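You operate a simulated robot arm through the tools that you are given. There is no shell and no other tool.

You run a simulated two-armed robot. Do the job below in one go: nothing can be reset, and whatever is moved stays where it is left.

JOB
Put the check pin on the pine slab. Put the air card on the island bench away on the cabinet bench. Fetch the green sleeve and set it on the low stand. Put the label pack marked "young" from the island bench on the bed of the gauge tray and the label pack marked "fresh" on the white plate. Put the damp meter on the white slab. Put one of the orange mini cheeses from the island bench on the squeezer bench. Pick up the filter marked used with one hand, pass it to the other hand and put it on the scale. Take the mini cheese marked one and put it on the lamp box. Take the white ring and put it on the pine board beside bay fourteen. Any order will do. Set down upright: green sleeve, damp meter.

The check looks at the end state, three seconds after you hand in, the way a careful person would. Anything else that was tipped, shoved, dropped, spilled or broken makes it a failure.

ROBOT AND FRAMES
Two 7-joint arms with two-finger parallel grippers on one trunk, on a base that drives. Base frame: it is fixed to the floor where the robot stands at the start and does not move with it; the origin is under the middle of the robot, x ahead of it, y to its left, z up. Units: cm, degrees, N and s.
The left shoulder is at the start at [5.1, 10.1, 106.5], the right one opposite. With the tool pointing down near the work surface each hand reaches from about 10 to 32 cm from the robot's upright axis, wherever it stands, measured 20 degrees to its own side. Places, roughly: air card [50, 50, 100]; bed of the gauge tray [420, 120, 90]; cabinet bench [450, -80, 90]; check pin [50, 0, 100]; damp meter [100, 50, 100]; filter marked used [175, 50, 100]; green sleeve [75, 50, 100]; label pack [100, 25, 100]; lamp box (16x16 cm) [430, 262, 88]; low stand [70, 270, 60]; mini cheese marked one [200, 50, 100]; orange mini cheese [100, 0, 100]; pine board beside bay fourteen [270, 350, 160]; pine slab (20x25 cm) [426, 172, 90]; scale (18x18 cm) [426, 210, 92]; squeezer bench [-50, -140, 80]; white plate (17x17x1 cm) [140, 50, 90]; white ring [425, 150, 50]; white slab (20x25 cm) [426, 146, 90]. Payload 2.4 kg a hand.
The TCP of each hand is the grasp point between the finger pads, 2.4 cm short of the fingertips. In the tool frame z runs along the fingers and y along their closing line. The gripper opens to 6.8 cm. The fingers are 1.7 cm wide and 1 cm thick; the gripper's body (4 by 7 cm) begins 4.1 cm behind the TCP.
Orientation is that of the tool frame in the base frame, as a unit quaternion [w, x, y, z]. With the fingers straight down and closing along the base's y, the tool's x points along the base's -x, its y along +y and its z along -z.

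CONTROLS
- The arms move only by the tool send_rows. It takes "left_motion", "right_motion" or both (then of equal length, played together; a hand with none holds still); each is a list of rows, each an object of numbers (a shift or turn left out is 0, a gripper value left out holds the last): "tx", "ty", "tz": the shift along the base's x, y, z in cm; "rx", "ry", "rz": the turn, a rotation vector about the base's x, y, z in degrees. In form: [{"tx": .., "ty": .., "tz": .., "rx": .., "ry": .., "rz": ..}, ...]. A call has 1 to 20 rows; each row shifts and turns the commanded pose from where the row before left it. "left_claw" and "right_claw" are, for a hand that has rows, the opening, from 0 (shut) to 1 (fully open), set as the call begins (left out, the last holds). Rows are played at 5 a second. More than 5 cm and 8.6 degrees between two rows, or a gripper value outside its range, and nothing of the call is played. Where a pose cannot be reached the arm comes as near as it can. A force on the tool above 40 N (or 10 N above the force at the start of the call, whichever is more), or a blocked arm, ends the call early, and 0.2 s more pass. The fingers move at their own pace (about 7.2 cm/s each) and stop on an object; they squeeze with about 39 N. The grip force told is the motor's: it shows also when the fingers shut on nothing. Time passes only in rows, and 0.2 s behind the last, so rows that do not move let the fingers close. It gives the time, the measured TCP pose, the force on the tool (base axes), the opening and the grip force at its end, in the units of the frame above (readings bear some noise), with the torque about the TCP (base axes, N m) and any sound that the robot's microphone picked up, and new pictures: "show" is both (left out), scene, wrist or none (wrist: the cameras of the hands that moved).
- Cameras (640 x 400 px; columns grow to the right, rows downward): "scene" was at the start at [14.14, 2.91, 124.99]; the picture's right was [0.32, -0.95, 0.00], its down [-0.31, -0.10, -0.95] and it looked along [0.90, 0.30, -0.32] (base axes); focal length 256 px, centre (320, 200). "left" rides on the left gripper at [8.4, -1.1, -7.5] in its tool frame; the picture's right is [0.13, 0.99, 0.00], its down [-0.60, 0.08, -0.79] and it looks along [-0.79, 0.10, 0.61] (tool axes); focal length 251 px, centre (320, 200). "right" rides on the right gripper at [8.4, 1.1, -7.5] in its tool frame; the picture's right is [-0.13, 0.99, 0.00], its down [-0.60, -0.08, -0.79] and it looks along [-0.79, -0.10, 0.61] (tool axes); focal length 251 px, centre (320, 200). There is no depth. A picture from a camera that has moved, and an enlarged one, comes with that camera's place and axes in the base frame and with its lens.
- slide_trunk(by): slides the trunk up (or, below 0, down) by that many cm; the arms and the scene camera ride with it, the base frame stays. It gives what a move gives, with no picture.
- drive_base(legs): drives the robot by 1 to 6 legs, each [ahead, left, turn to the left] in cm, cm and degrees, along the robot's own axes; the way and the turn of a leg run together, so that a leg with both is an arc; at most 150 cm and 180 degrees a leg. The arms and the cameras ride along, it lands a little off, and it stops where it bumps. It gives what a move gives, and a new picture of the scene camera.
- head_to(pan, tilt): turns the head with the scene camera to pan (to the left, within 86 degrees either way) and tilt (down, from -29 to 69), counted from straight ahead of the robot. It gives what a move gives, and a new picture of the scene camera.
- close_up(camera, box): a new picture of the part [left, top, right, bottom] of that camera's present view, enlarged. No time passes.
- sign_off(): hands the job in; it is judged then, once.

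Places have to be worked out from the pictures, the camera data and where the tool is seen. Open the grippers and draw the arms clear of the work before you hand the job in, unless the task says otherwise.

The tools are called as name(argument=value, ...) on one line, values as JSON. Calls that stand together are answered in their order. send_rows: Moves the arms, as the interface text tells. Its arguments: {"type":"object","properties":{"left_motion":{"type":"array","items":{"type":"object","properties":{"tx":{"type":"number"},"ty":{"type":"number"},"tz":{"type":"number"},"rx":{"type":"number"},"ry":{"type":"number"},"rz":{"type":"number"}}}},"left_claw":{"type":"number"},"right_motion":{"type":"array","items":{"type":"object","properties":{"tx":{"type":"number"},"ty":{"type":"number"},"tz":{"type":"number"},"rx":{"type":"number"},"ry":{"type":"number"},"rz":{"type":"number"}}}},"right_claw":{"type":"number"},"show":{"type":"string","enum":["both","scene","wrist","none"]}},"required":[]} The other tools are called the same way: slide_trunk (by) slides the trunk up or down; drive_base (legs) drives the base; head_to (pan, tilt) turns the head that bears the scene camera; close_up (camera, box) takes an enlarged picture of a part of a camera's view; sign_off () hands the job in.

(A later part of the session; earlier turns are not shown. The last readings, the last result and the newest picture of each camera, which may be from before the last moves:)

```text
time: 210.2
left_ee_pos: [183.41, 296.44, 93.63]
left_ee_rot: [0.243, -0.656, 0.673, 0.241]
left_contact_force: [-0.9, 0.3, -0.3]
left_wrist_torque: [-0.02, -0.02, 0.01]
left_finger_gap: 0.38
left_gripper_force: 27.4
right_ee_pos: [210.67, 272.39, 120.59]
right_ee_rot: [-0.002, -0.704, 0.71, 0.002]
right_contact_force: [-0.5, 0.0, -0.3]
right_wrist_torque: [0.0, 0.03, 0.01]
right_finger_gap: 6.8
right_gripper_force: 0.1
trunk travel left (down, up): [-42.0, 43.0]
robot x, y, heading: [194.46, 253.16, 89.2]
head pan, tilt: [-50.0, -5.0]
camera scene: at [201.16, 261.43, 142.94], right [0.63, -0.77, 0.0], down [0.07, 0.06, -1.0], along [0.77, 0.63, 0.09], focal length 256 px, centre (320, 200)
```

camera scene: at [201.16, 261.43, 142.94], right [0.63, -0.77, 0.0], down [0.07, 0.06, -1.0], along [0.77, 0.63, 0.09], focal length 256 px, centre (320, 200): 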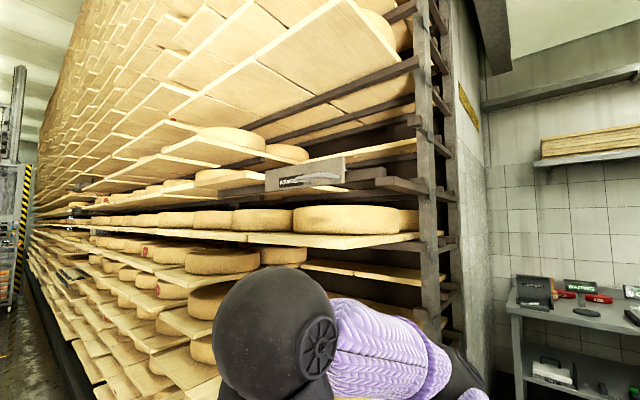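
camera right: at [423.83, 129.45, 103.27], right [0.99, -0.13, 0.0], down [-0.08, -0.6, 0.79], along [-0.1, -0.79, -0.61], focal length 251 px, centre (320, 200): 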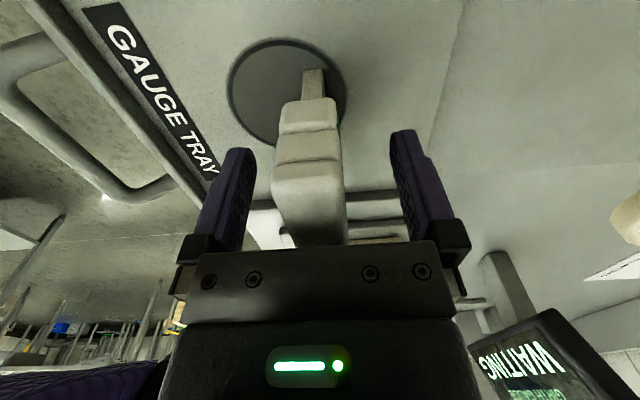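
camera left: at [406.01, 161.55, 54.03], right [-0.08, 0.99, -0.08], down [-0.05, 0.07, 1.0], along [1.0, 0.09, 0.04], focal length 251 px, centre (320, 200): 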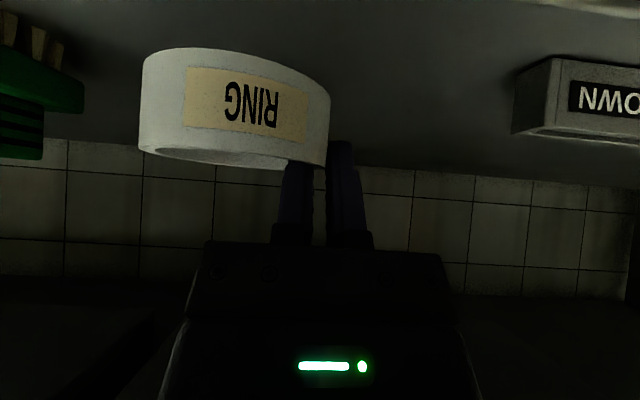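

The left finger gap is shrinking (0.64 → 0.36), so the ring may be slipping. I check the left camera at once.

close_up(camera="left", box=[80, 0, 560, 300])

close_up(camera="scene", box=[240, 130, 440, 255])

```text
1.33 times, centred on (320, 150) of left
camera zoom: at [184.11, 285.12, 94.03], right [-0.99, -0.08, -0.08], down [-0.07, -0.05, 1.0], along [-0.08, 1.0, 0.04], focal length 335 px, centre (320, 267)
```

zoom: 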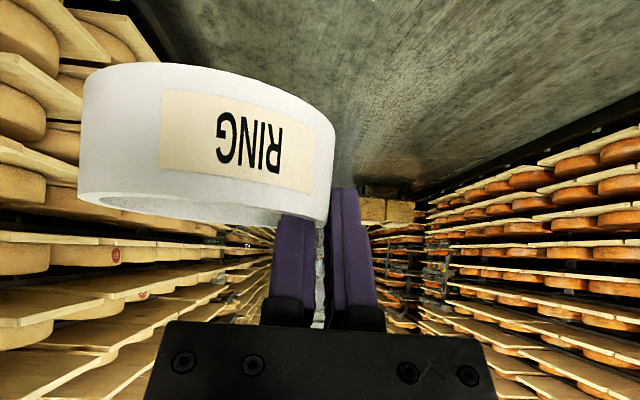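

```text
3.20 times, centred on (340, 192) of scene
camera zoom: at [201.16, 261.43, 142.94], right [0.63, -0.77, 0.0], down [0.07, 0.06, -1.0], along [0.77, 0.63, 0.09], focal length 818 px, centre (256, 224)
```

zoom: 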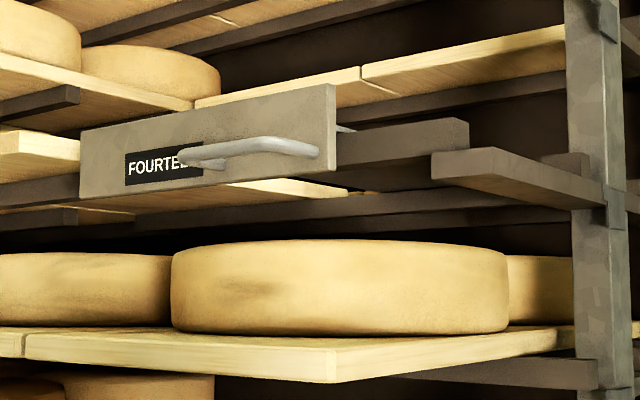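

The ring is unmoved in the fingers, so I go on without delay. The "FOURTEEN" drawer front is around (270, 335, 160); I drive along, face the rack and raise the trunk for a better view.

drive_base(legs=[[70, 0, 0], [0, 0, -90]])

slide_trunk(by=36)

head_to(pan=0, tilt=15)

```text
time: 217.9
left_ee_pos: [237.71, 335.62, 93.58]
left_ee_rot: [0.342, 0.001, 0.94, 0.003]
left_contact_force: [-0.2, 0.0, 0.2]
left_wrist_torque: [0.01, 0.01, 0.01]
left_finger_gap: 0.38
left_gripper_force: 27.4
right_ee_pos: [214.43, 307.72, 120.57]
right_ee_rot: [-0.002, -0.006, 1.0, 0.001]
right_contact_force: [0.0, -0.2, -0.7]
right_wrist_torque: [0.0, 0.0, 0.0]
right_finger_gap: 6.8
right_gripper_force: 0.0
trunk travel left (down, up): [-42.0, 43.0]
robot x, y, heading: [194.78, 323.63, 0.5]
head pan, tilt: [-50.0, -5.0]
camera scene: at [203.3, 316.97, 142.94], right [-0.76, -0.65, 0.0], down [0.06, -0.07, -1.0], along [0.65, -0.76, 0.09], focal length 256 px, centre (320, 200)
```

scene: 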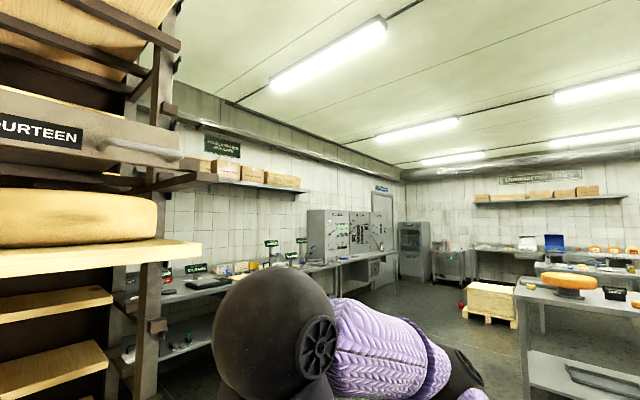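

```text
time: 221.4
left_ee_pos: [237.69, 335.71, 129.62]
left_ee_rot: [0.342, 0.001, 0.94, 0.002]
left_contact_force: [0.4, -0.5, -0.5]
left_wrist_torque: [0.01, -0.01, -0.01]
left_finger_gap: 0.38
left_gripper_force: 27.3
right_ee_pos: [214.4, 307.86, 156.62]
right_ee_rot: [-0.001, -0.006, 1.0, 0.002]
right_contact_force: [0.7, 0.1, -1.2]
right_wrist_torque: [-0.03, -0.01, 0.01]
right_finger_gap: 6.79
right_gripper_force: 0.0
trunk travel left (down, up): [-78.0, 7.0]
robot x, y, heading: [194.81, 323.49, 0.8]
head pan, tilt: [-50.0, -5.0]
```

```text
time: 222.6
left_ee_pos: [237.69, 335.66, 129.69]
left_ee_rot: [0.342, 0.001, 0.94, 0.003]
left_contact_force: [-0.1, 0.0, -0.1]
left_wrist_torque: [0.02, 0.01, 0.02]
left_finger_gap: 0.37
left_gripper_force: 27.3
right_ee_pos: [214.4, 307.61, 156.59]
right_ee_rot: [-0.001, -0.007, 1.0, 0.002]
right_contact_force: [-0.6, 0.5, -0.8]
right_wrist_torque: [-0.01, 0.0, 0.01]
right_finger_gap: 6.81
right_gripper_force: 0.0
trunk travel left (down, up): [-78.0, 7.0]
robot x, y, heading: [194.66, 324.02, 0.3]
head pan, tilt: [0.0, 15.0]
camera scene: at [205.11, 323.68, 175.82], right [0.01, -1.0, 0.0], down [-0.26, 0.0, -0.97], along [0.97, 0.01, -0.26], focal length 256 px, centre (320, 200)
```

scene: 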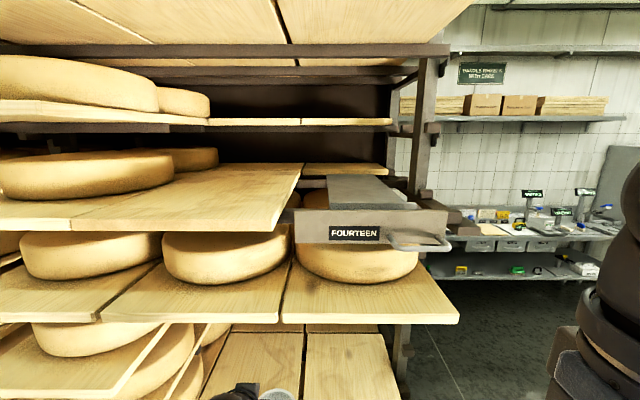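

The pine board left of the FOURTEEN drawer is clear: y≈331–370, front edge x≈249, z≈158. I raise the trunk and then the left hand to bring the ring above that level while still clear of the rack.

slide_trunk(by=6.5)

send_rows(left_motion=[{"tz": 3, "tx": -0.3}, {"tz": 3, "tx": -0.3}, {"tz": 3, "tx": -0.3}, {"tz": 3}, {"tz": 3}, {"tz": 3}, {"tz": 3}, {"tz": 3}, {"tz": 3}, {"tz": 2.5}], show="both")

```text
time: 223.6
left_ee_pos: [237.72, 335.62, 136.2]
left_ee_rot: [0.342, 0.001, 0.94, 0.003]
left_contact_force: [-0.8, 0.8, 0.3]
left_wrist_torque: [0.0, -0.04, 0.03]
left_finger_gap: 0.35
left_gripper_force: 27.3
right_ee_pos: [214.4, 307.82, 163.25]
right_ee_rot: [0.0, -0.006, 1.0, 0.002]
right_contact_force: [-0.5, 0.4, 0.2]
right_wrist_torque: [0.04, -0.02, 0.02]
right_finger_gap: 6.8
right_gripper_force: 0.0
trunk travel left (down, up): [-84.5, 0.5]
robot x, y, heading: [195.11, 323.61, 0.7]
head pan, tilt: [0.0, 15.0]
```

```text
time: 225.8
left_ee_pos: [236.71, 335.65, 165.67]
left_ee_rot: [0.342, 0.002, 0.94, 0.003]
left_contact_force: [-0.8, -0.9, -0.3]
left_wrist_torque: [0.01, 0.01, 0.03]
left_finger_gap: 0.36
left_gripper_force: 27.1
right_ee_pos: [214.25, 307.76, 163.15]
right_ee_rot: [0.0, -0.006, 1.0, 0.002]
right_contact_force: [0.0, 0.4, 0.8]
right_wrist_torque: [-0.01, -0.01, 0.05]
right_finger_gap: 6.81
right_gripper_force: 0.0
trunk travel left (down, up): [-84.5, 0.5]
robot x, y, heading: [194.47, 323.85, 0.2]
head pan, tilt: [0.0, 15.0]
camera scene: at [205.07, 323.64, 182.33], right [0.01, -1.0, 0.0], down [-0.26, 0.0, -0.97], along [0.97, 0.01, -0.26], focal length 256 px, centre (320, 200)
camera left: at [225.4, 334.52, 166.06], right [-0.1, 0.99, -0.08], down [-0.05, 0.07, 1.0], along [0.99, 0.1, 0.04], focal length 251 px, centre (320, 200)
```

scene: 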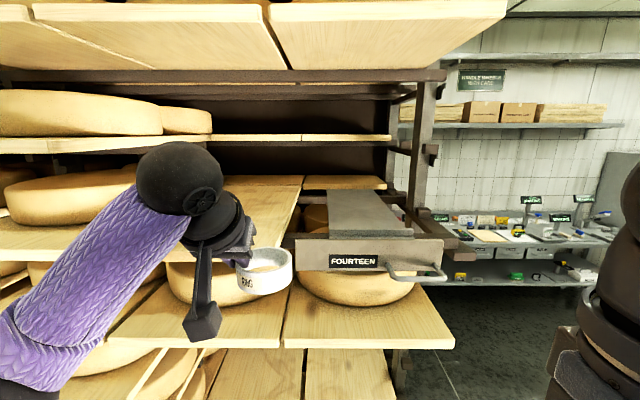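
left: 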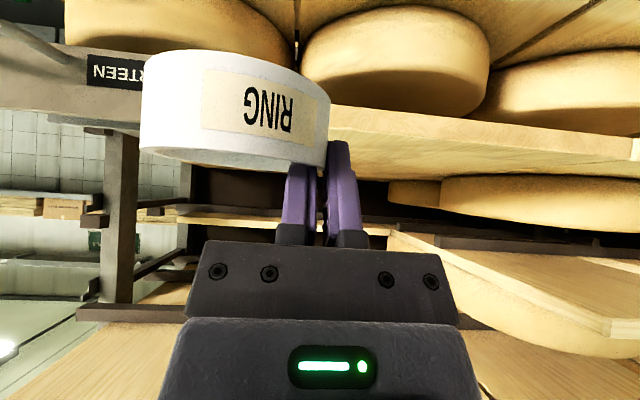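

The board top is at z≈160.3 and the space above it is open up to y≈370. I raise the ring 1 cm more, strafe left 10 cm and drive in 19 cm.

send_rows(left_motion=[{"tz": 1.2}, {}], show="none")

drive_base(legs=[[0, 10, 0], [19, 0, 0]])

close_up(camera="left", box=[0, 0, 640, 400])

```text
time: 226.4
left_ee_pos: [236.85, 335.54, 166.75]
left_ee_rot: [0.342, 0.001, 0.94, 0.004]
left_contact_force: [-0.8, 0.7, 0.7]
left_wrist_torque: [-0.01, 0.0, 0.02]
left_finger_gap: 0.35
left_gripper_force: 27.4
right_ee_pos: [214.26, 307.87, 163.17]
right_ee_rot: [0.0, -0.006, 1.0, 0.003]
right_contact_force: [-0.2, -0.5, 0.5]
right_wrist_torque: [0.01, -0.02, -0.02]
right_finger_gap: 6.8
right_gripper_force: 0.1
trunk travel left (down, up): [-84.5, 0.5]
robot x, y, heading: [194.87, 323.75, 0.7]
head pan, tilt: [0.0, 15.0]
```

```text
time: 228.7
left_ee_pos: [255.94, 345.73, 166.7]
left_ee_rot: [0.342, 0.002, 0.94, 0.002]
left_contact_force: [0.0, 0.1, -1.7]
left_wrist_torque: [0.04, 0.02, -0.03]
left_finger_gap: 0.36
left_gripper_force: 27.4
right_ee_pos: [233.47, 318.0, 163.2]
right_ee_rot: [-0.002, -0.004, 1.0, 0.002]
right_contact_force: [-0.6, -0.8, 0.2]
right_wrist_torque: [0.0, 0.02, 0.0]
right_finger_gap: 6.78
right_gripper_force: 0.1
trunk travel left (down, up): [-84.5, 0.5]
robot x, y, heading: [213.63, 333.84, 0.7]
head pan, tilt: [0.0, 15.0]
camera scene: at [224.23, 333.91, 182.32], right [0.01, -1.0, 0.0], down [-0.26, 0.0, -0.97], along [0.97, 0.01, -0.26], focal length 256 px, centre (320, 200)
```

scene: 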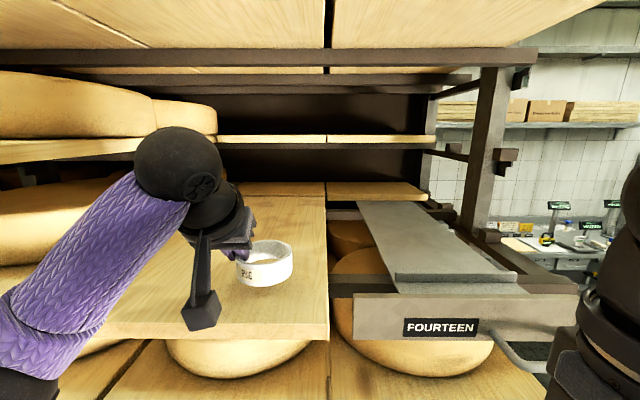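

```text
1.00 times, centred on (320, 200) of left (not enlarged: the box is as wide or as high as the picture)
camera zoom: at [244.62, 344.75, 167.16], right [-0.1, 0.99, -0.08], down [-0.05, 0.07, 1.0], along [0.99, 0.1, 0.04], focal length 251 px, centre (320, 200)
```

zoom: 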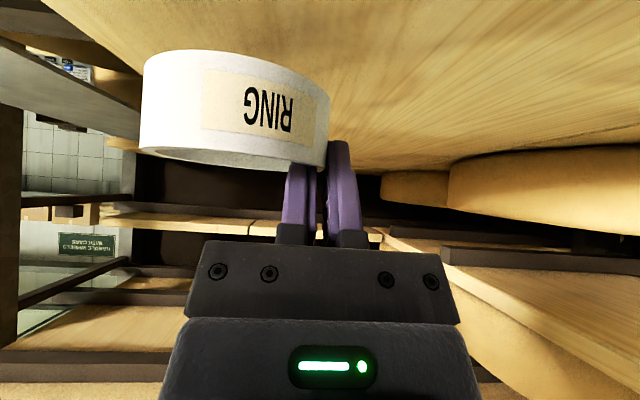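

The ring hangs over the board with margin to all edges. I move it 3 cm further in and lower it to contact.

send_rows(left_motion=[{"tx": 1.5}, {"tx": 1.5}, {"tz": -1}, {"tz": -0.8}, {"tz": -0.4}, {"tz": -0.3}, {"tz": -0.2}, {"tz": -0.2}, {"tz": -0.2}], show="scene")

```text
time: 230.7
left_ee_pos: [259.01, 345.75, 163.71]
left_ee_rot: [0.343, 0.001, 0.939, 0.004]
left_contact_force: [-0.1, 0.0, -0.9]
left_wrist_torque: [0.0, 0.01, -0.02]
left_finger_gap: 0.37
left_gripper_force: 27.3
right_ee_pos: [233.36, 317.98, 163.15]
right_ee_rot: [0.0, -0.005, 1.0, 0.002]
right_contact_force: [-0.1, 0.3, 0.2]
right_wrist_torque: [-0.01, -0.02, 0.01]
right_finger_gap: 6.78
right_gripper_force: 0.2
trunk travel left (down, up): [-84.5, 0.5]
robot x, y, heading: [213.87, 334.18, 0.6]
head pan, tilt: [0.0, 15.0]
camera scene: at [224.2, 333.88, 182.33], right [0.01, -1.0, 0.0], down [-0.26, 0.0, -0.97], along [0.97, 0.01, -0.26], focal length 256 px, centre (320, 200)
```

scene: 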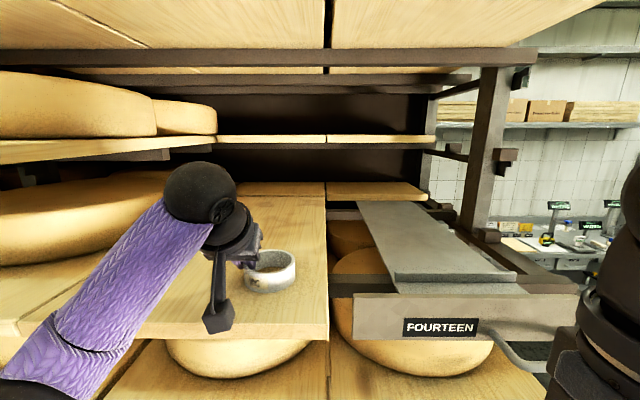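

Not yet touching; I continue in 0.2 cm steps.

send_rows(left_motion=[{"tz": -0.2}, {"tz": -0.2}, {"tz": -0.2}, {"tz": -0.2}, {"tz": -0.2}, {"tz": -0.2}], show="both")

```text
time: 231.6
left_ee_pos: [258.83, 345.85, 163.44]
left_ee_rot: [0.349, 0.0, 0.937, 0.001]
left_contact_force: [1.0, 0.9, 10.2]
left_wrist_torque: [-0.05, 0.19, 0.01]
left_finger_gap: 0.39
left_gripper_force: 27.2
right_ee_pos: [233.44, 317.96, 163.22]
right_ee_rot: [-0.001, -0.005, 1.0, 0.002]
right_contact_force: [-0.2, 0.6, 0.0]
right_wrist_torque: [-0.01, 0.02, 0.01]
right_finger_gap: 6.8
right_gripper_force: 0.0
trunk travel left (down, up): [-84.5, 0.5]
robot x, y, heading: [213.98, 334.09, 0.8]
head pan, tilt: [0.0, 15.0]
stopped in row 4 (left hand): the force on the tool passed its limit at 42 N (the readings are from after the stop); the commanded pose is now the measured one
camera scene: at [224.12, 333.9, 182.31], right [0.01, -1.0, 0.0], down [-0.26, 0.0, -0.97], along [0.97, 0.01, -0.26], focal length 256 px, centre (320, 200)
camera left: at [247.58, 344.71, 163.71], right [-0.1, 0.99, -0.08], down [-0.06, 0.08, 1.0], along [0.99, 0.1, 0.05], focal length 251 px, centre (320, 200)
```

scene: 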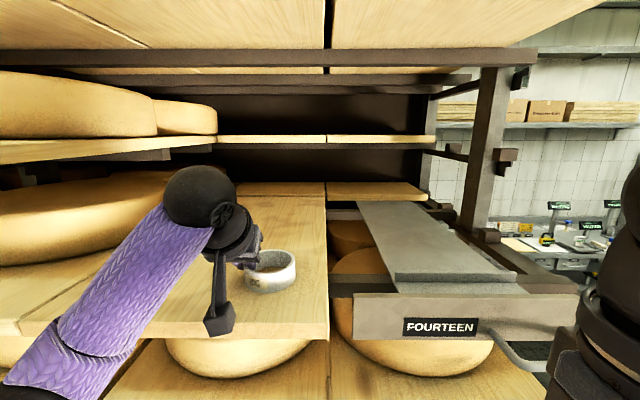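
left: 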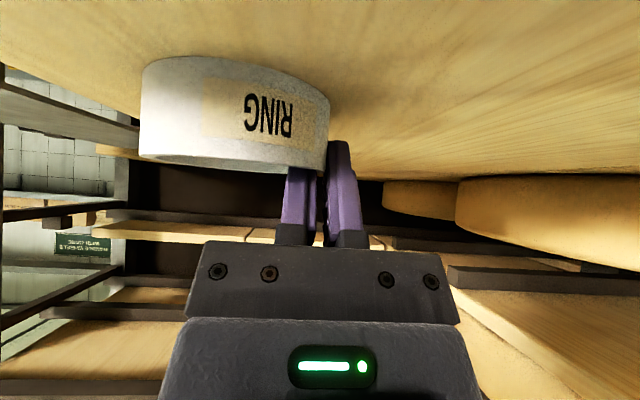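

The ring touches the board. I open the fingers to the same half opening as before and check.

send_rows(left_motion=[{"tz": 0.1}, {}, {}], left_claw=0.5, show="both")

```text
time: 232.3
left_ee_pos: [259.06, 345.77, 163.44]
left_ee_rot: [0.347, 0.0, 0.938, 0.002]
left_contact_force: [0.0, 0.1, 0.1]
left_wrist_torque: [0.01, 0.01, -0.01]
left_finger_gap: 3.4
left_gripper_force: 0.1
right_ee_pos: [233.49, 317.96, 163.22]
right_ee_rot: [-0.001, -0.006, 1.0, 0.002]
right_contact_force: [-0.4, 0.4, -0.2]
right_wrist_torque: [-0.01, 0.0, -0.01]
right_finger_gap: 6.8
right_gripper_force: 0.0
trunk travel left (down, up): [-84.5, 0.5]
robot x, y, heading: [213.73, 333.8, 0.7]
head pan, tilt: [0.0, 15.0]
camera scene: at [224.22, 333.88, 182.32], right [0.01, -1.0, 0.0], down [-0.26, 0.0, -0.97], along [0.97, 0.01, -0.26], focal length 256 px, centre (320, 200)
camera left: at [247.69, 344.68, 163.77], right [-0.1, 0.99, -0.08], down [-0.06, 0.08, 1.0], along [0.99, 0.1, 0.05], focal length 251 px, centre (320, 200)
```

scene: 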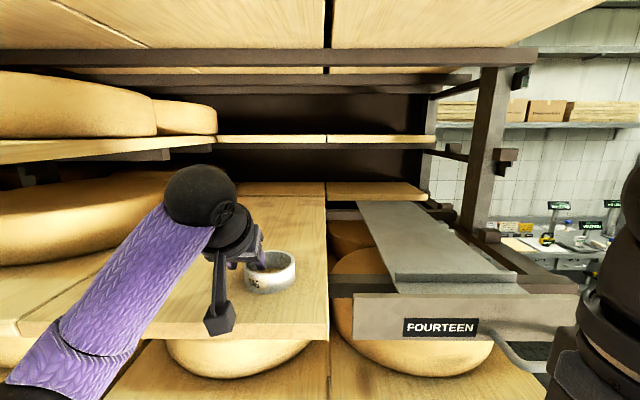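
left: 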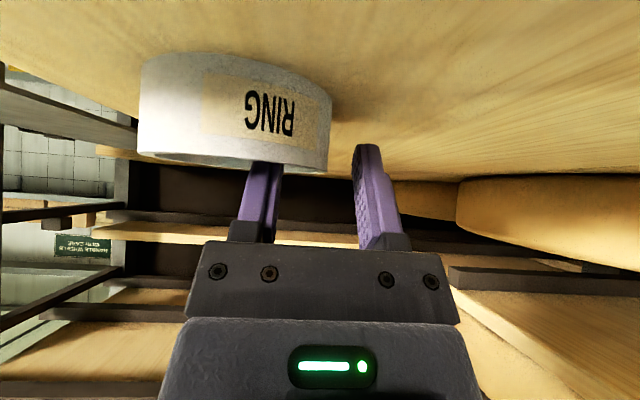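

The ring rests flat on the board. I lift the fingers straight up out of it, then back the base away.

send_rows(left_motion=[{"tz": 1}, {"tz": 1.5}, {"tz": 2}, {"tz": 1.5}], show="wrist")

drive_base(legs=[[-35, 0, 0]])

close_up(camera="scene", box=[200, 150, 400, 275])

```text
time: 233.3
left_ee_pos: [258.95, 345.7, 169.6]
left_ee_rot: [0.346, 0.001, 0.938, 0.002]
left_contact_force: [0.1, 0.1, 0.2]
left_wrist_torque: [0.0, 0.03, -0.01]
left_finger_gap: 3.41
left_gripper_force: 0.0
right_ee_pos: [233.53, 318.0, 163.16]
right_ee_rot: [0.0, -0.006, 1.0, 0.002]
right_contact_force: [-0.2, -0.1, -0.6]
right_wrist_torque: [0.0, 0.0, 0.0]
right_finger_gap: 6.81
right_gripper_force: 0.0
trunk travel left (down, up): [-84.5, 0.5]
robot x, y, heading: [213.49, 333.9, 0.5]
head pan, tilt: [0.0, 15.0]
camera left: at [247.59, 344.66, 169.78], right [-0.1, 0.99, -0.08], down [-0.06, 0.08, 1.0], along [0.99, 0.1, 0.05], focal length 251 px, centre (320, 200)
```

left: 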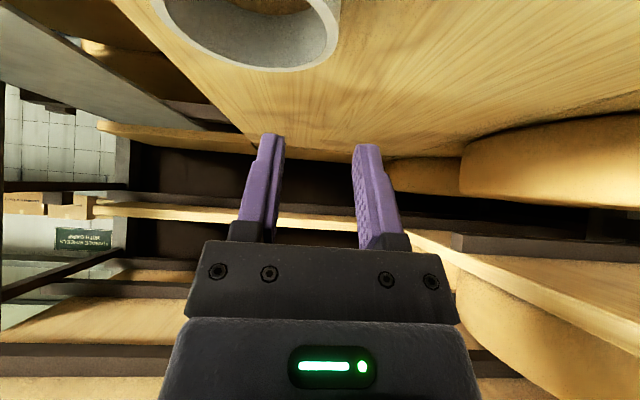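

```text
time: 235.6
left_ee_pos: [223.56, 345.32, 169.4]
left_ee_rot: [0.346, 0.002, 0.938, 0.001]
left_contact_force: [0.2, -0.3, -1.0]
left_wrist_torque: [0.02, 0.02, 0.01]
left_finger_gap: 3.4
left_gripper_force: 0.0
right_ee_pos: [198.0, 317.64, 163.14]
right_ee_rot: [-0.001, -0.004, 1.0, 0.002]
right_contact_force: [0.0, 0.8, 0.8]
right_wrist_torque: [0.01, 0.01, -0.02]
right_finger_gap: 6.81
right_gripper_force: 0.2
trunk travel left (down, up): [-84.5, 0.5]
robot x, y, heading: [178.54, 333.37, 0.4]
head pan, tilt: [0.0, 15.0]
camera scene: at [188.78, 333.55, 182.33], right [0.01, -1.0, 0.0], down [-0.26, 0.0, -0.97], along [0.97, 0.01, -0.26], focal length 256 px, centre (320, 200)
```

scene: 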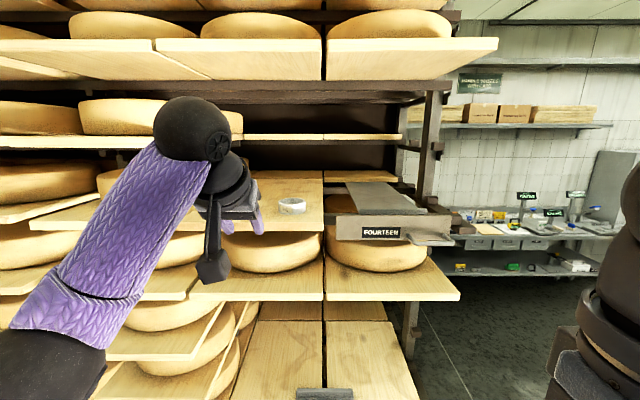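

```text
3.20 times, centred on (300, 212) of scene
camera zoom: at [188.78, 333.55, 182.33], right [0.01, -1.0, 0.0], down [-0.26, 0.0, -0.97], along [0.97, 0.01, -0.26], focal length 818 px, centre (384, 160)
```

zoom: 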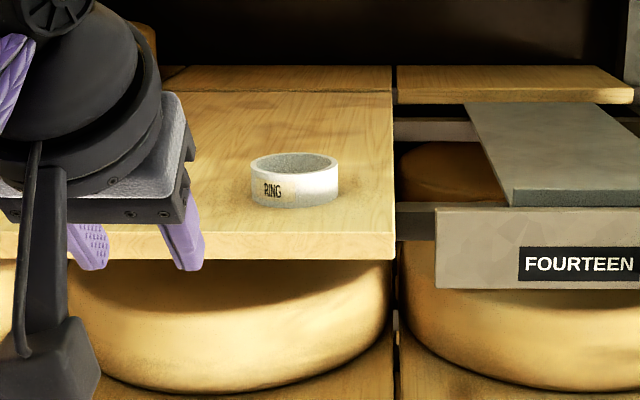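

The ring is down on the pine board. I un-pitch the left hand, open it, and lower the trunk for travel back to the island.

send_rows(left_motion=[{"ry": 8, "tx": -1}, {"ry": 8, "tx": -1}, {"ry": 8, "tx": -1}, {"ry": 8, "tx": -1}, {"ry": 8, "tx": -1}], left_claw=1, show="none")

slide_trunk(by=-54)

drive_base(legs=[[0, 0, -90], [120, 0, 0], [75, 0, 0]])

```text
time: 236.8
left_ee_pos: [218.49, 345.13, 169.64]
left_ee_rot: [0.004, 0.001, 1.0, 0.0]
left_contact_force: [0.1, 0.2, -0.3]
left_wrist_torque: [0.02, -0.01, -0.01]
left_finger_gap: 6.76
left_gripper_force: 0.0
right_ee_pos: [197.95, 317.47, 163.19]
right_ee_rot: [-0.001, -0.004, 1.0, 0.002]
right_contact_force: [-0.1, -0.4, -0.4]
right_wrist_torque: [0.03, 0.04, 0.02]
right_finger_gap: 6.8
right_gripper_force: 0.0
trunk travel left (down, up): [-84.5, 0.5]
robot x, y, heading: [178.23, 333.68, 0.4]
head pan, tilt: [0.0, 15.0]
```

```text
refused: -54 is not a number from -40 to 40
```

```text
time: 250.4
left_ee_pos: [195.37, 99.03, 169.5]
left_ee_rot: [0.003, 0.701, 0.713, -0.004]
left_contact_force: [-0.2, 0.6, -0.3]
left_wrist_torque: [0.02, -0.02, -0.01]
left_finger_gap: 6.81
left_gripper_force: 0.1
right_ee_pos: [167.33, 119.02, 163.16]
right_ee_rot: [0.001, 0.696, 0.719, 0.002]
right_contact_force: [-0.4, 0.0, 0.1]
right_wrist_torque: [-0.03, 0.0, 0.01]
right_finger_gap: 6.81
right_gripper_force: 0.1
trunk travel left (down, up): [-84.5, 0.5]
robot x, y, heading: [182.87, 138.9, -88.3]
head pan, tilt: [0.0, 15.0]
camera scene: at [183.24, 128.47, 182.33], right [-1.0, -0.03, 0.0], down [-0.01, 0.26, -0.97], along [0.03, -0.97, -0.26], focal length 256 px, centre (320, 200)
```

scene: 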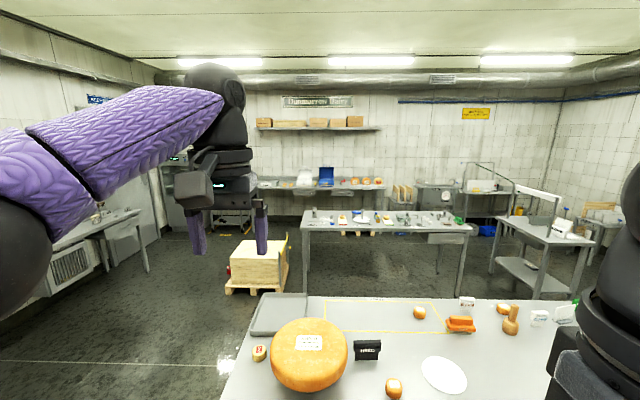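

The view from above is useful: there are two small cheeses by the big wheel. I enlarge before lowering.

close_up(camera="scene", box=[230, 290, 470, 400])

head_to(pan=0, tilt=40)

close_up(camera="scene", box=[230, 160, 470, 310])

close_up(camera="scene", box=[400, 120, 640, 270])

```text
2.67 times, centred on (350, 345) of scene
camera zoom: at [183.24, 128.47, 182.33], right [-1.0, -0.03, 0.0], down [-0.01, 0.26, -0.97], along [0.03, -0.97, -0.26], focal length 681 px, centre (240, -187)
```

zoom: 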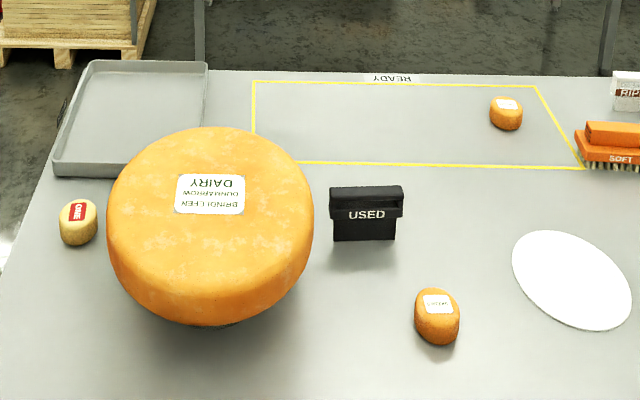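

```text
time: 251.2
left_ee_pos: [195.4, 99.14, 169.44]
left_ee_rot: [0.005, 0.701, 0.713, -0.004]
left_contact_force: [-0.8, 0.4, 0.1]
left_wrist_torque: [0.01, -0.01, -0.01]
left_finger_gap: 6.81
left_gripper_force: 0.1
right_ee_pos: [167.38, 118.84, 163.19]
right_ee_rot: [0.001, 0.696, 0.718, 0.001]
right_contact_force: [-0.1, 0.2, 0.4]
right_wrist_torque: [0.0, -0.02, 0.01]
right_finger_gap: 6.8
right_gripper_force: 0.1
trunk travel left (down, up): [-84.5, 0.5]
robot x, y, heading: [182.94, 139.05, -88.3]
head pan, tilt: [0.0, 40.0]
camera scene: at [183.21, 129.34, 178.38], right [-1.0, -0.03, 0.0], down [-0.02, 0.64, -0.77], along [0.02, -0.77, -0.64], focal length 256 px, centre (320, 200)
```

scene: 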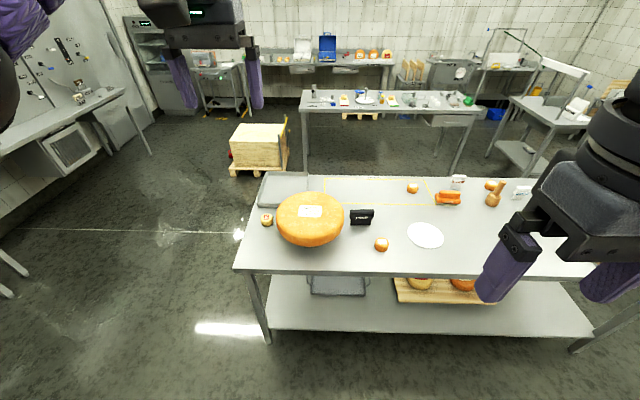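

```text
2.67 times, centred on (350, 235) of scene
camera zoom: at [183.21, 129.34, 178.38], right [-1.0, -0.03, 0.0], down [-0.02, 0.64, -0.77], along [0.02, -0.77, -0.64], focal length 681 px, centre (240, 107)
```

zoom: 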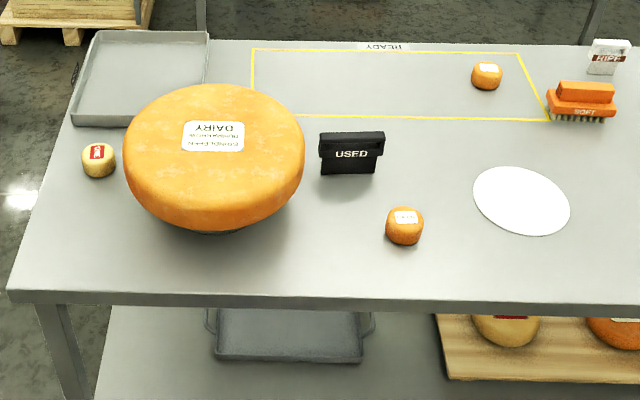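

```text
2.67 times, centred on (520, 195) of scene
camera zoom: at [183.21, 129.34, 178.38], right [-1.0, -0.03, 0.0], down [-0.02, 0.64, -0.77], along [0.02, -0.77, -0.64], focal length 681 px, centre (-213, 213)
```

zoom: 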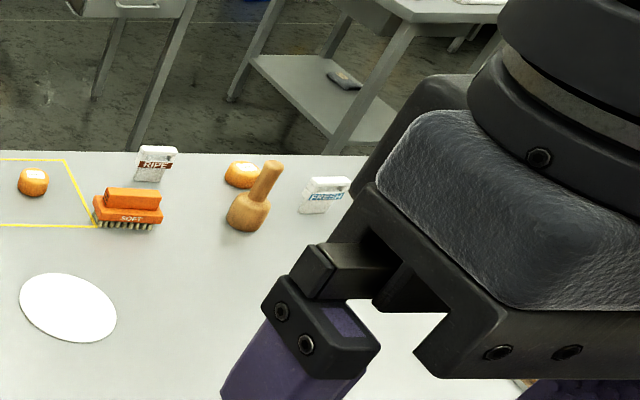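

Cheese ONE (red label) is at about (212, 40) near the bench end, and the USED filter at about (165, 38) beside the big wheel (175–205 × 34–64). I lower the trunk in two steps and will take the filter with the right hand first.

slide_trunk(by=-40)

slide_trunk(by=-11)

send_rows(left_motion=[{"ty": 3, "tz": 1.5}, {"ty": 3, "tz": 1.5}, {"ty": 3, "tz": 1.5}, {"ty": 3, "tz": 1.5}, {"tz": 1.5}], show="none")

```text
time: 255.1
left_ee_pos: [195.42, 99.03, 129.53]
left_ee_rot: [0.004, 0.701, 0.714, -0.004]
left_contact_force: [0.1, -0.3, 0.3]
left_wrist_torque: [0.02, 0.01, -0.03]
left_finger_gap: 6.81
left_gripper_force: 0.2
right_ee_pos: [167.48, 118.95, 123.11]
right_ee_rot: [0.001, 0.696, 0.718, 0.002]
right_contact_force: [0.5, 0.8, 0.0]
right_wrist_torque: [0.01, 0.01, 0.03]
right_finger_gap: 6.8
right_gripper_force: 0.0
trunk travel left (down, up): [-44.5, 40.5]
robot x, y, heading: [182.39, 138.54, -88.3]
head pan, tilt: [0.0, 40.0]
```

```text
time: 256.5
left_ee_pos: [195.32, 99.08, 118.51]
left_ee_rot: [0.004, 0.701, 0.713, -0.004]
left_contact_force: [-0.7, 0.8, 0.0]
left_wrist_torque: [-0.01, -0.01, 0.01]
left_finger_gap: 6.78
left_gripper_force: 0.1
right_ee_pos: [167.42, 119.07, 112.22]
right_ee_rot: [0.001, 0.697, 0.717, 0.001]
right_contact_force: [-0.2, -0.7, 0.3]
right_wrist_torque: [-0.02, 0.04, 0.01]
right_finger_gap: 6.78
right_gripper_force: 0.3
trunk travel left (down, up): [-33.5, 51.5]
robot x, y, heading: [182.67, 139.19, -88.3]
head pan, tilt: [0.0, 40.0]
```

```text
time: 257.7
left_ee_pos: [195.37, 110.98, 126.05]
left_ee_rot: [0.004, 0.701, 0.713, -0.004]
left_contact_force: [0.3, -0.4, -0.4]
left_wrist_torque: [0.04, -0.03, 0.0]
left_finger_gap: 6.79
left_gripper_force: 0.0
right_ee_pos: [167.42, 119.01, 112.19]
right_ee_rot: [0.0, 0.696, 0.718, 0.002]
right_contact_force: [0.7, 0.1, 0.4]
right_wrist_torque: [0.01, -0.04, -0.01]
right_finger_gap: 6.78
right_gripper_force: 0.0
trunk travel left (down, up): [-33.5, 51.5]
robot x, y, heading: [182.73, 139.13, -88.4]
head pan, tilt: [0.0, 40.0]
```

I turn the right hand -90° for the cross grip while in free space.

send_rows(right_motion=[{"rz": -7.5, "ty": -1.1, "tz": 0.5}, {"rz": -7.5, "ty": -1.1, "tz": 0.5}, {"rz": -7.5, "ty": -1.1, "tz": 0.5}, {"rz": -7.5, "ty": -1.1, "tz": 0.5}, {"rz": -7.5, "ty": -1.1, "tz": 0.5}, {"rz": -7.5, "ty": -1.1, "tz": 0.5}, {"rz": -7.5, "ty": -1.1, "tz": 0.5}, {"rz": -7.5, "ty": -1.1, "tz": 0.5}, {"rz": -7.5, "ty": -1.1, "tz": 0.5}, {"rz": -7.5, "ty": -1.1, "tz": 0.5}, {"rz": -7.5, "ty": -1.1, "tz": 0.5}, {"rz": -6, "ty": -1.1, "tz": 0.5}], show="none")

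drive_base(legs=[[0, -9, -1.6], [46, 0, 0]])

head_to(pan=0, tilt=55)

```text
time: 260.3
left_ee_pos: [195.39, 111.09, 126.07]
left_ee_rot: [0.003, 0.701, 0.714, -0.003]
left_contact_force: [-1.1, -0.3, -0.6]
left_wrist_torque: [-0.01, 0.02, -0.03]
left_finger_gap: 6.79
left_gripper_force: 0.1
right_ee_pos: [167.55, 105.89, 118.13]
right_ee_rot: [0.001, 1.0, 0.027, 0.001]
right_contact_force: [0.4, -1.2, 0.2]
right_wrist_torque: [0.0, -0.02, 0.02]
right_finger_gap: 6.8
right_gripper_force: 0.1
trunk travel left (down, up): [-33.5, 51.5]
robot x, y, heading: [182.82, 139.39, -88.2]
head pan, tilt: [0.0, 40.0]
```

```text
time: 263.8
left_ee_pos: [185.55, 65.02, 126.04]
left_ee_rot: [0.004, 0.711, 0.704, -0.004]
left_contact_force: [0.0, -0.3, -0.5]
left_wrist_torque: [0.04, 0.03, 0.0]
left_finger_gap: 6.78
left_gripper_force: 0.0
right_ee_pos: [157.5, 60.55, 118.09]
right_ee_rot: [0.002, 1.0, 0.014, 0.001]
right_contact_force: [0.8, 1.1, -1.1]
right_wrist_torque: [-0.04, -0.03, -0.03]
right_finger_gap: 6.78
right_gripper_force: 0.1
trunk travel left (down, up): [-33.5, 51.5]
robot x, y, heading: [173.63, 93.37, -89.9]
head pan, tilt: [0.0, 40.0]
camera scene: at [173.9, 80.44, 127.22], right [-1.0, 0.0, 0.0], down [0.0, 0.64, -0.77], along [0.0, -0.77, -0.64], focal length 256 px, centre (320, 200)
```

scene: 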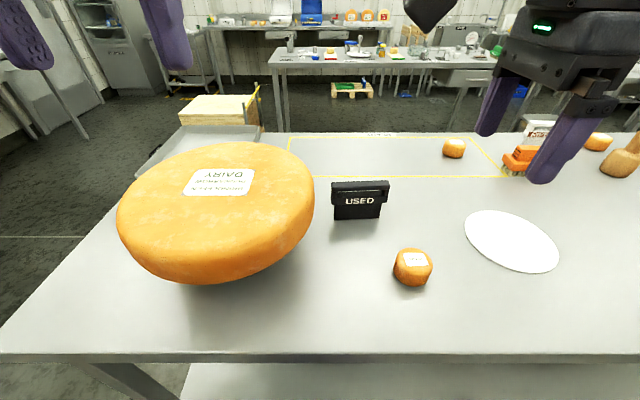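

```text
time: 264.5
left_ee_pos: [185.58, 64.99, 126.03]
left_ee_rot: [0.003, 0.711, 0.703, -0.004]
left_contact_force: [-0.4, 0.8, 0.6]
left_wrist_torque: [0.01, 0.0, 0.01]
left_finger_gap: 6.82
left_gripper_force: 0.0
right_ee_pos: [157.43, 60.64, 118.07]
right_ee_rot: [0.002, 1.0, 0.014, 0.0]
right_contact_force: [-0.5, -0.7, 0.1]
right_wrist_torque: [-0.01, -0.01, 0.02]
right_finger_gap: 6.81
right_gripper_force: 0.2
trunk travel left (down, up): [-33.5, 51.5]
robot x, y, heading: [173.84, 93.3, -90.0]
head pan, tilt: [0.0, 55.0]
camera scene: at [173.9, 81.77, 125.16], right [-1.0, 0.0, 0.0], down [0.0, 0.82, -0.57], along [0.0, -0.57, -0.82], focal length 256 px, centre (320, 200)
```

scene: 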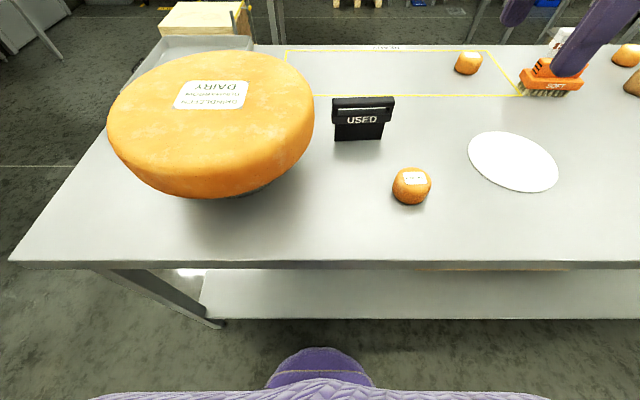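

The USED filter's front foot is at about (165.7, 39.8), ~12 cm wide, top z≈97. I drive 7 cm closer, keeping the hands high.

drive_base(legs=[[7, 0, 0]])

send_rows(right_motion=[{"tx": 2, "ty": -3, "rz": 2.5}, {"tx": 2, "ty": -3}, {"tx": 2, "ty": -3}, {"tx": 2, "ty": -3}, {"ty": -2.5}], show="both")

```text
time: 265.5
left_ee_pos: [185.54, 58.07, 126.04]
left_ee_rot: [0.003, 0.71, 0.704, -0.004]
left_contact_force: [0.5, 0.1, 0.2]
left_wrist_torque: [0.0, 0.0, -0.01]
left_finger_gap: 6.77
left_gripper_force: 0.0
right_ee_pos: [157.51, 53.62, 117.96]
right_ee_rot: [0.001, 1.0, 0.015, 0.001]
right_contact_force: [-0.1, -0.9, 0.2]
right_wrist_torque: [0.02, -0.01, -0.01]
right_finger_gap: 6.81
right_gripper_force: 0.0
trunk travel left (down, up): [-33.5, 51.5]
robot x, y, heading: [173.95, 86.36, -90.1]
head pan, tilt: [0.0, 55.0]
camera scene: at [173.91, 74.76, 125.15], right [-1.0, 0.0, 0.0], down [0.0, 0.82, -0.57], along [0.0, -0.57, -0.82], focal length 256 px, centre (320, 200)
```

scene: 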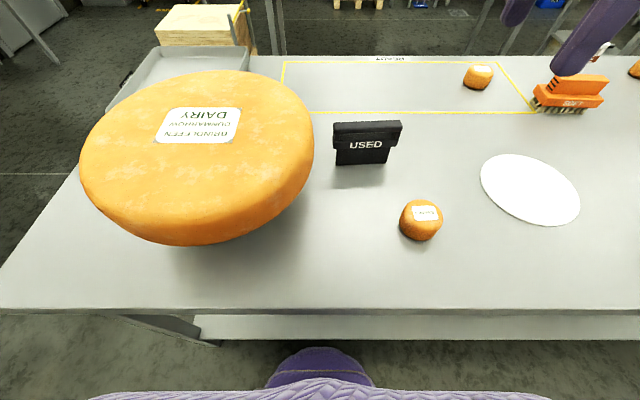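

```text
time: 266.7
left_ee_pos: [185.54, 58.08, 126.01]
left_ee_rot: [0.004, 0.711, 0.703, -0.004]
left_contact_force: [0.5, -0.2, -0.3]
left_wrist_torque: [-0.01, 0.01, 0.0]
left_finger_gap: 6.77
left_gripper_force: 0.1
right_ee_pos: [165.8, 41.47, 116.4]
right_ee_rot: [0.002, 0.999, 0.037, 0.0]
right_contact_force: [-0.4, 0.1, -0.3]
right_wrist_torque: [-0.02, 0.0, 0.02]
right_finger_gap: 6.82
right_gripper_force: 0.2
right hand out of reach, approached as far as the arm can: row 4, 5
trunk travel left (down, up): [-33.5, 51.5]
robot x, y, heading: [173.57, 86.37, -90.2]
head pan, tilt: [0.0, 55.0]
camera scene: at [173.89, 74.82, 125.16], right [-1.0, 0.0, 0.0], down [0.0, 0.82, -0.57], along [0.0, -0.57, -0.82], focal length 256 px, centre (320, 200)
camera right: at [174.29, 41.05, 123.97], right [-0.06, -1.0, 0.0], down [-0.61, 0.04, 0.79], along [-0.79, 0.04, -0.61], focal length 251 px, centre (320, 200)
```

scene: 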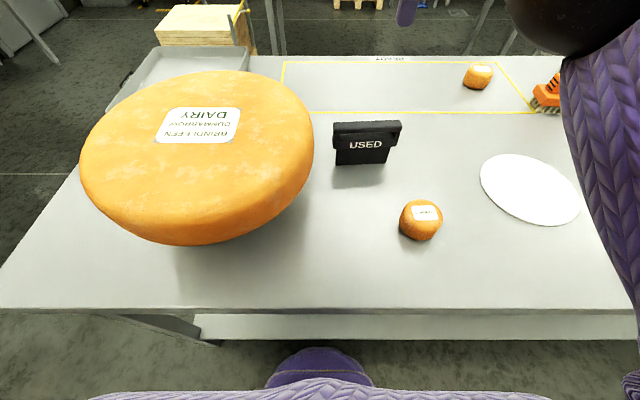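
right: 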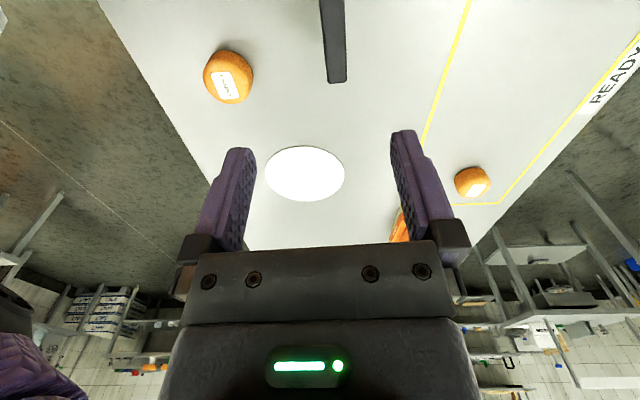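

The filter's cap line is at y≈40.1, nearly under the hand. I lower to z≈104 while shifting 1.3 cm further.

send_rows(right_motion=[{"tz": -4, "tx": -0.3}, {"tz": -4, "ty": -0.7}, {"tz": -4, "ty": -0.7}, {}], show="both")

```text
time: 267.7
left_ee_pos: [185.67, 58.15, 125.97]
left_ee_rot: [0.004, 0.711, 0.703, -0.004]
left_contact_force: [0.3, 0.5, -0.1]
left_wrist_torque: [0.0, -0.01, -0.02]
left_finger_gap: 6.79
left_gripper_force: 0.1
right_ee_pos: [165.27, 40.12, 104.5]
right_ee_rot: [0.002, 0.999, 0.036, 0.001]
right_contact_force: [-1.3, 0.4, 0.3]
right_wrist_torque: [-0.01, -0.04, -0.01]
right_finger_gap: 6.81
right_gripper_force: 0.3
trunk travel left (down, up): [-33.5, 51.5]
robot x, y, heading: [173.33, 86.12, -90.1]
head pan, tilt: [0.0, 55.0]
camera scene: at [173.91, 74.84, 125.16], right [-1.0, 0.0, 0.0], down [0.0, 0.82, -0.57], along [0.0, -0.57, -0.82], focal length 256 px, centre (320, 200)
camera right: at [173.88, 39.78, 112.1], right [-0.06, -1.0, 0.0], down [-0.61, 0.04, 0.79], along [-0.79, 0.04, -0.61], focal length 251 px, centre (320, 200)
```

scene: 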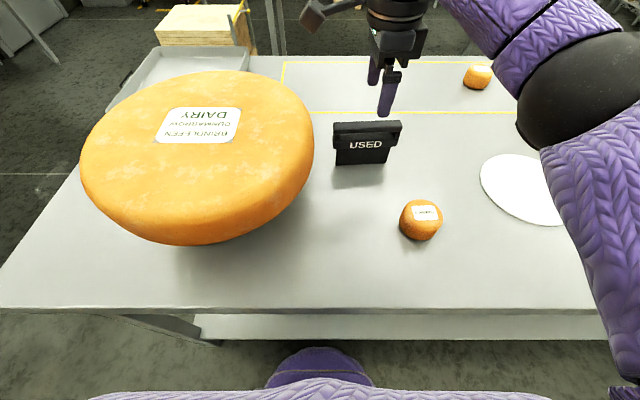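
right: 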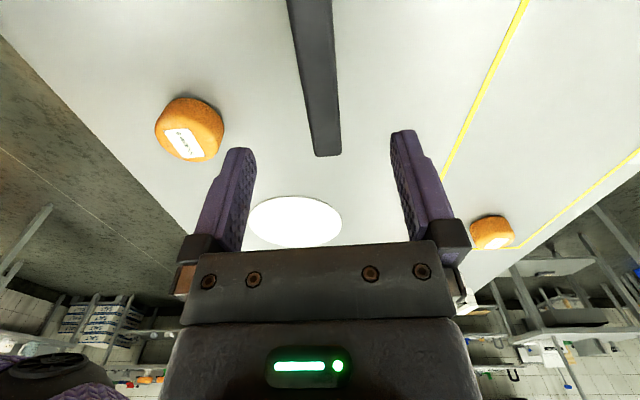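

Aligned. I shift 0.8 cm toward the filter's middle and lower to z≈94.5.

send_rows(right_motion=[{"tx": 0.8, "tz": -1}, {"tz": -3}, {"tz": -3}, {"tz": -2}, {"tz": -1}, {}], show="both")

```text
time: 269.1
left_ee_pos: [185.63, 58.06, 126.17]
left_ee_rot: [0.004, 0.71, 0.704, -0.004]
left_contact_force: [-0.5, 1.1, -0.3]
left_wrist_torque: [0.0, -0.02, 0.01]
left_finger_gap: 6.8
left_gripper_force: 0.0
right_ee_pos: [166.1, 40.06, 94.48]
right_ee_rot: [0.003, 0.999, 0.036, 0.0]
right_contact_force: [-1.2, -3.3, 7.1]
right_wrist_torque: [0.26, -0.9, -0.33]
right_finger_gap: 6.81
right_gripper_force: 0.0
trunk travel left (down, up): [-33.5, 51.5]
robot x, y, heading: [173.97, 86.35, -89.9]
head pan, tilt: [0.0, 55.0]
camera scene: at [173.89, 74.84, 125.17], right [-1.0, 0.0, 0.0], down [0.0, 0.82, -0.57], along [0.0, -0.57, -0.82], focal length 256 px, centre (320, 200)
camera right: at [174.75, 39.68, 102.23], right [-0.06, -1.0, 0.0], down [-0.61, 0.04, 0.79], along [-0.79, 0.04, -0.61], focal length 251 px, centre (320, 200)
```

scene: 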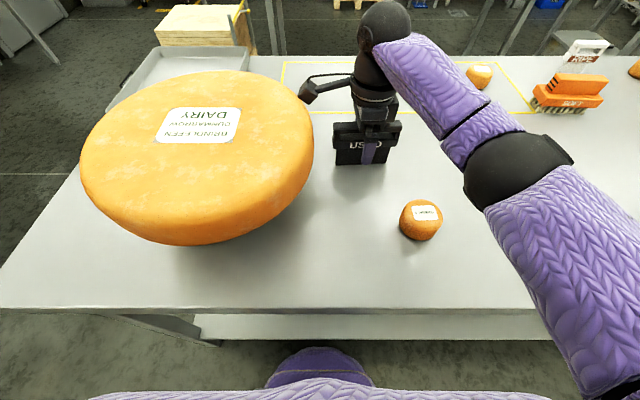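
right: 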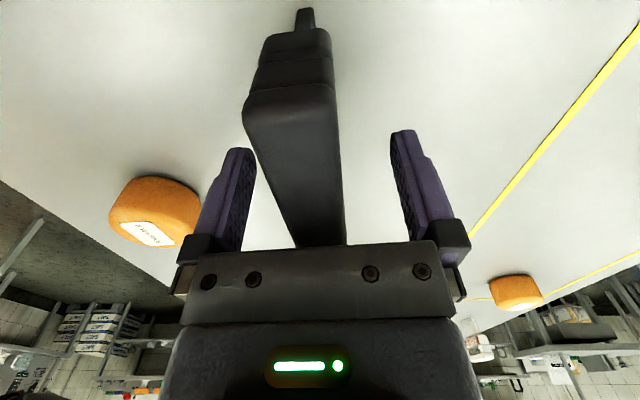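

An upward force with a torque suggests the hand's camera block touches the big wheel's edge. I rise 1.5 cm at once and look closely.

send_rows(right_motion=[{"tz": 1.5}], show="none")

close_up(camera="scene", box=[240, 40, 440, 165])

```text
time: 269.5
left_ee_pos: [185.71, 58.17, 125.97]
left_ee_rot: [0.004, 0.71, 0.705, -0.004]
left_contact_force: [1.0, 0.3, 0.2]
left_wrist_torque: [-0.01, 0.03, -0.02]
left_finger_gap: 6.78
left_gripper_force: 0.1
right_ee_pos: [166.34, 40.07, 95.94]
right_ee_rot: [0.001, 0.999, 0.037, 0.001]
right_contact_force: [0.2, -0.1, -0.6]
right_wrist_torque: [-0.02, -0.01, -0.01]
right_finger_gap: 6.8
right_gripper_force: 0.0
trunk travel left (down, up): [-33.5, 51.5]
robot x, y, heading: [173.93, 86.27, -90.0]
head pan, tilt: [0.0, 55.0]
```

```text
3.20 times, centred on (340, 102) of scene
camera zoom: at [173.92, 74.84, 125.16], right [-1.0, 0.0, 0.0], down [0.0, 0.82, -0.57], along [0.0, -0.57, -0.82], focal length 818 px, centre (256, 512)
```

zoom: 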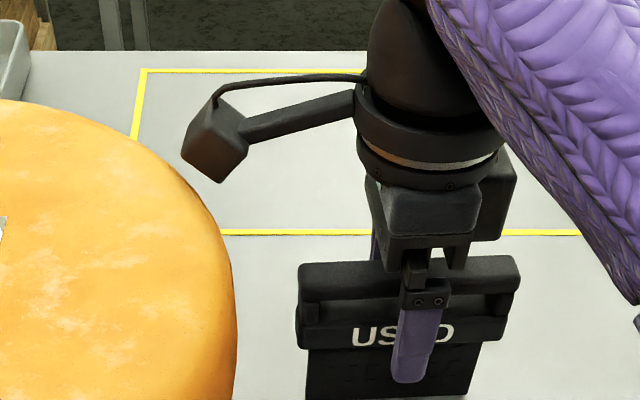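

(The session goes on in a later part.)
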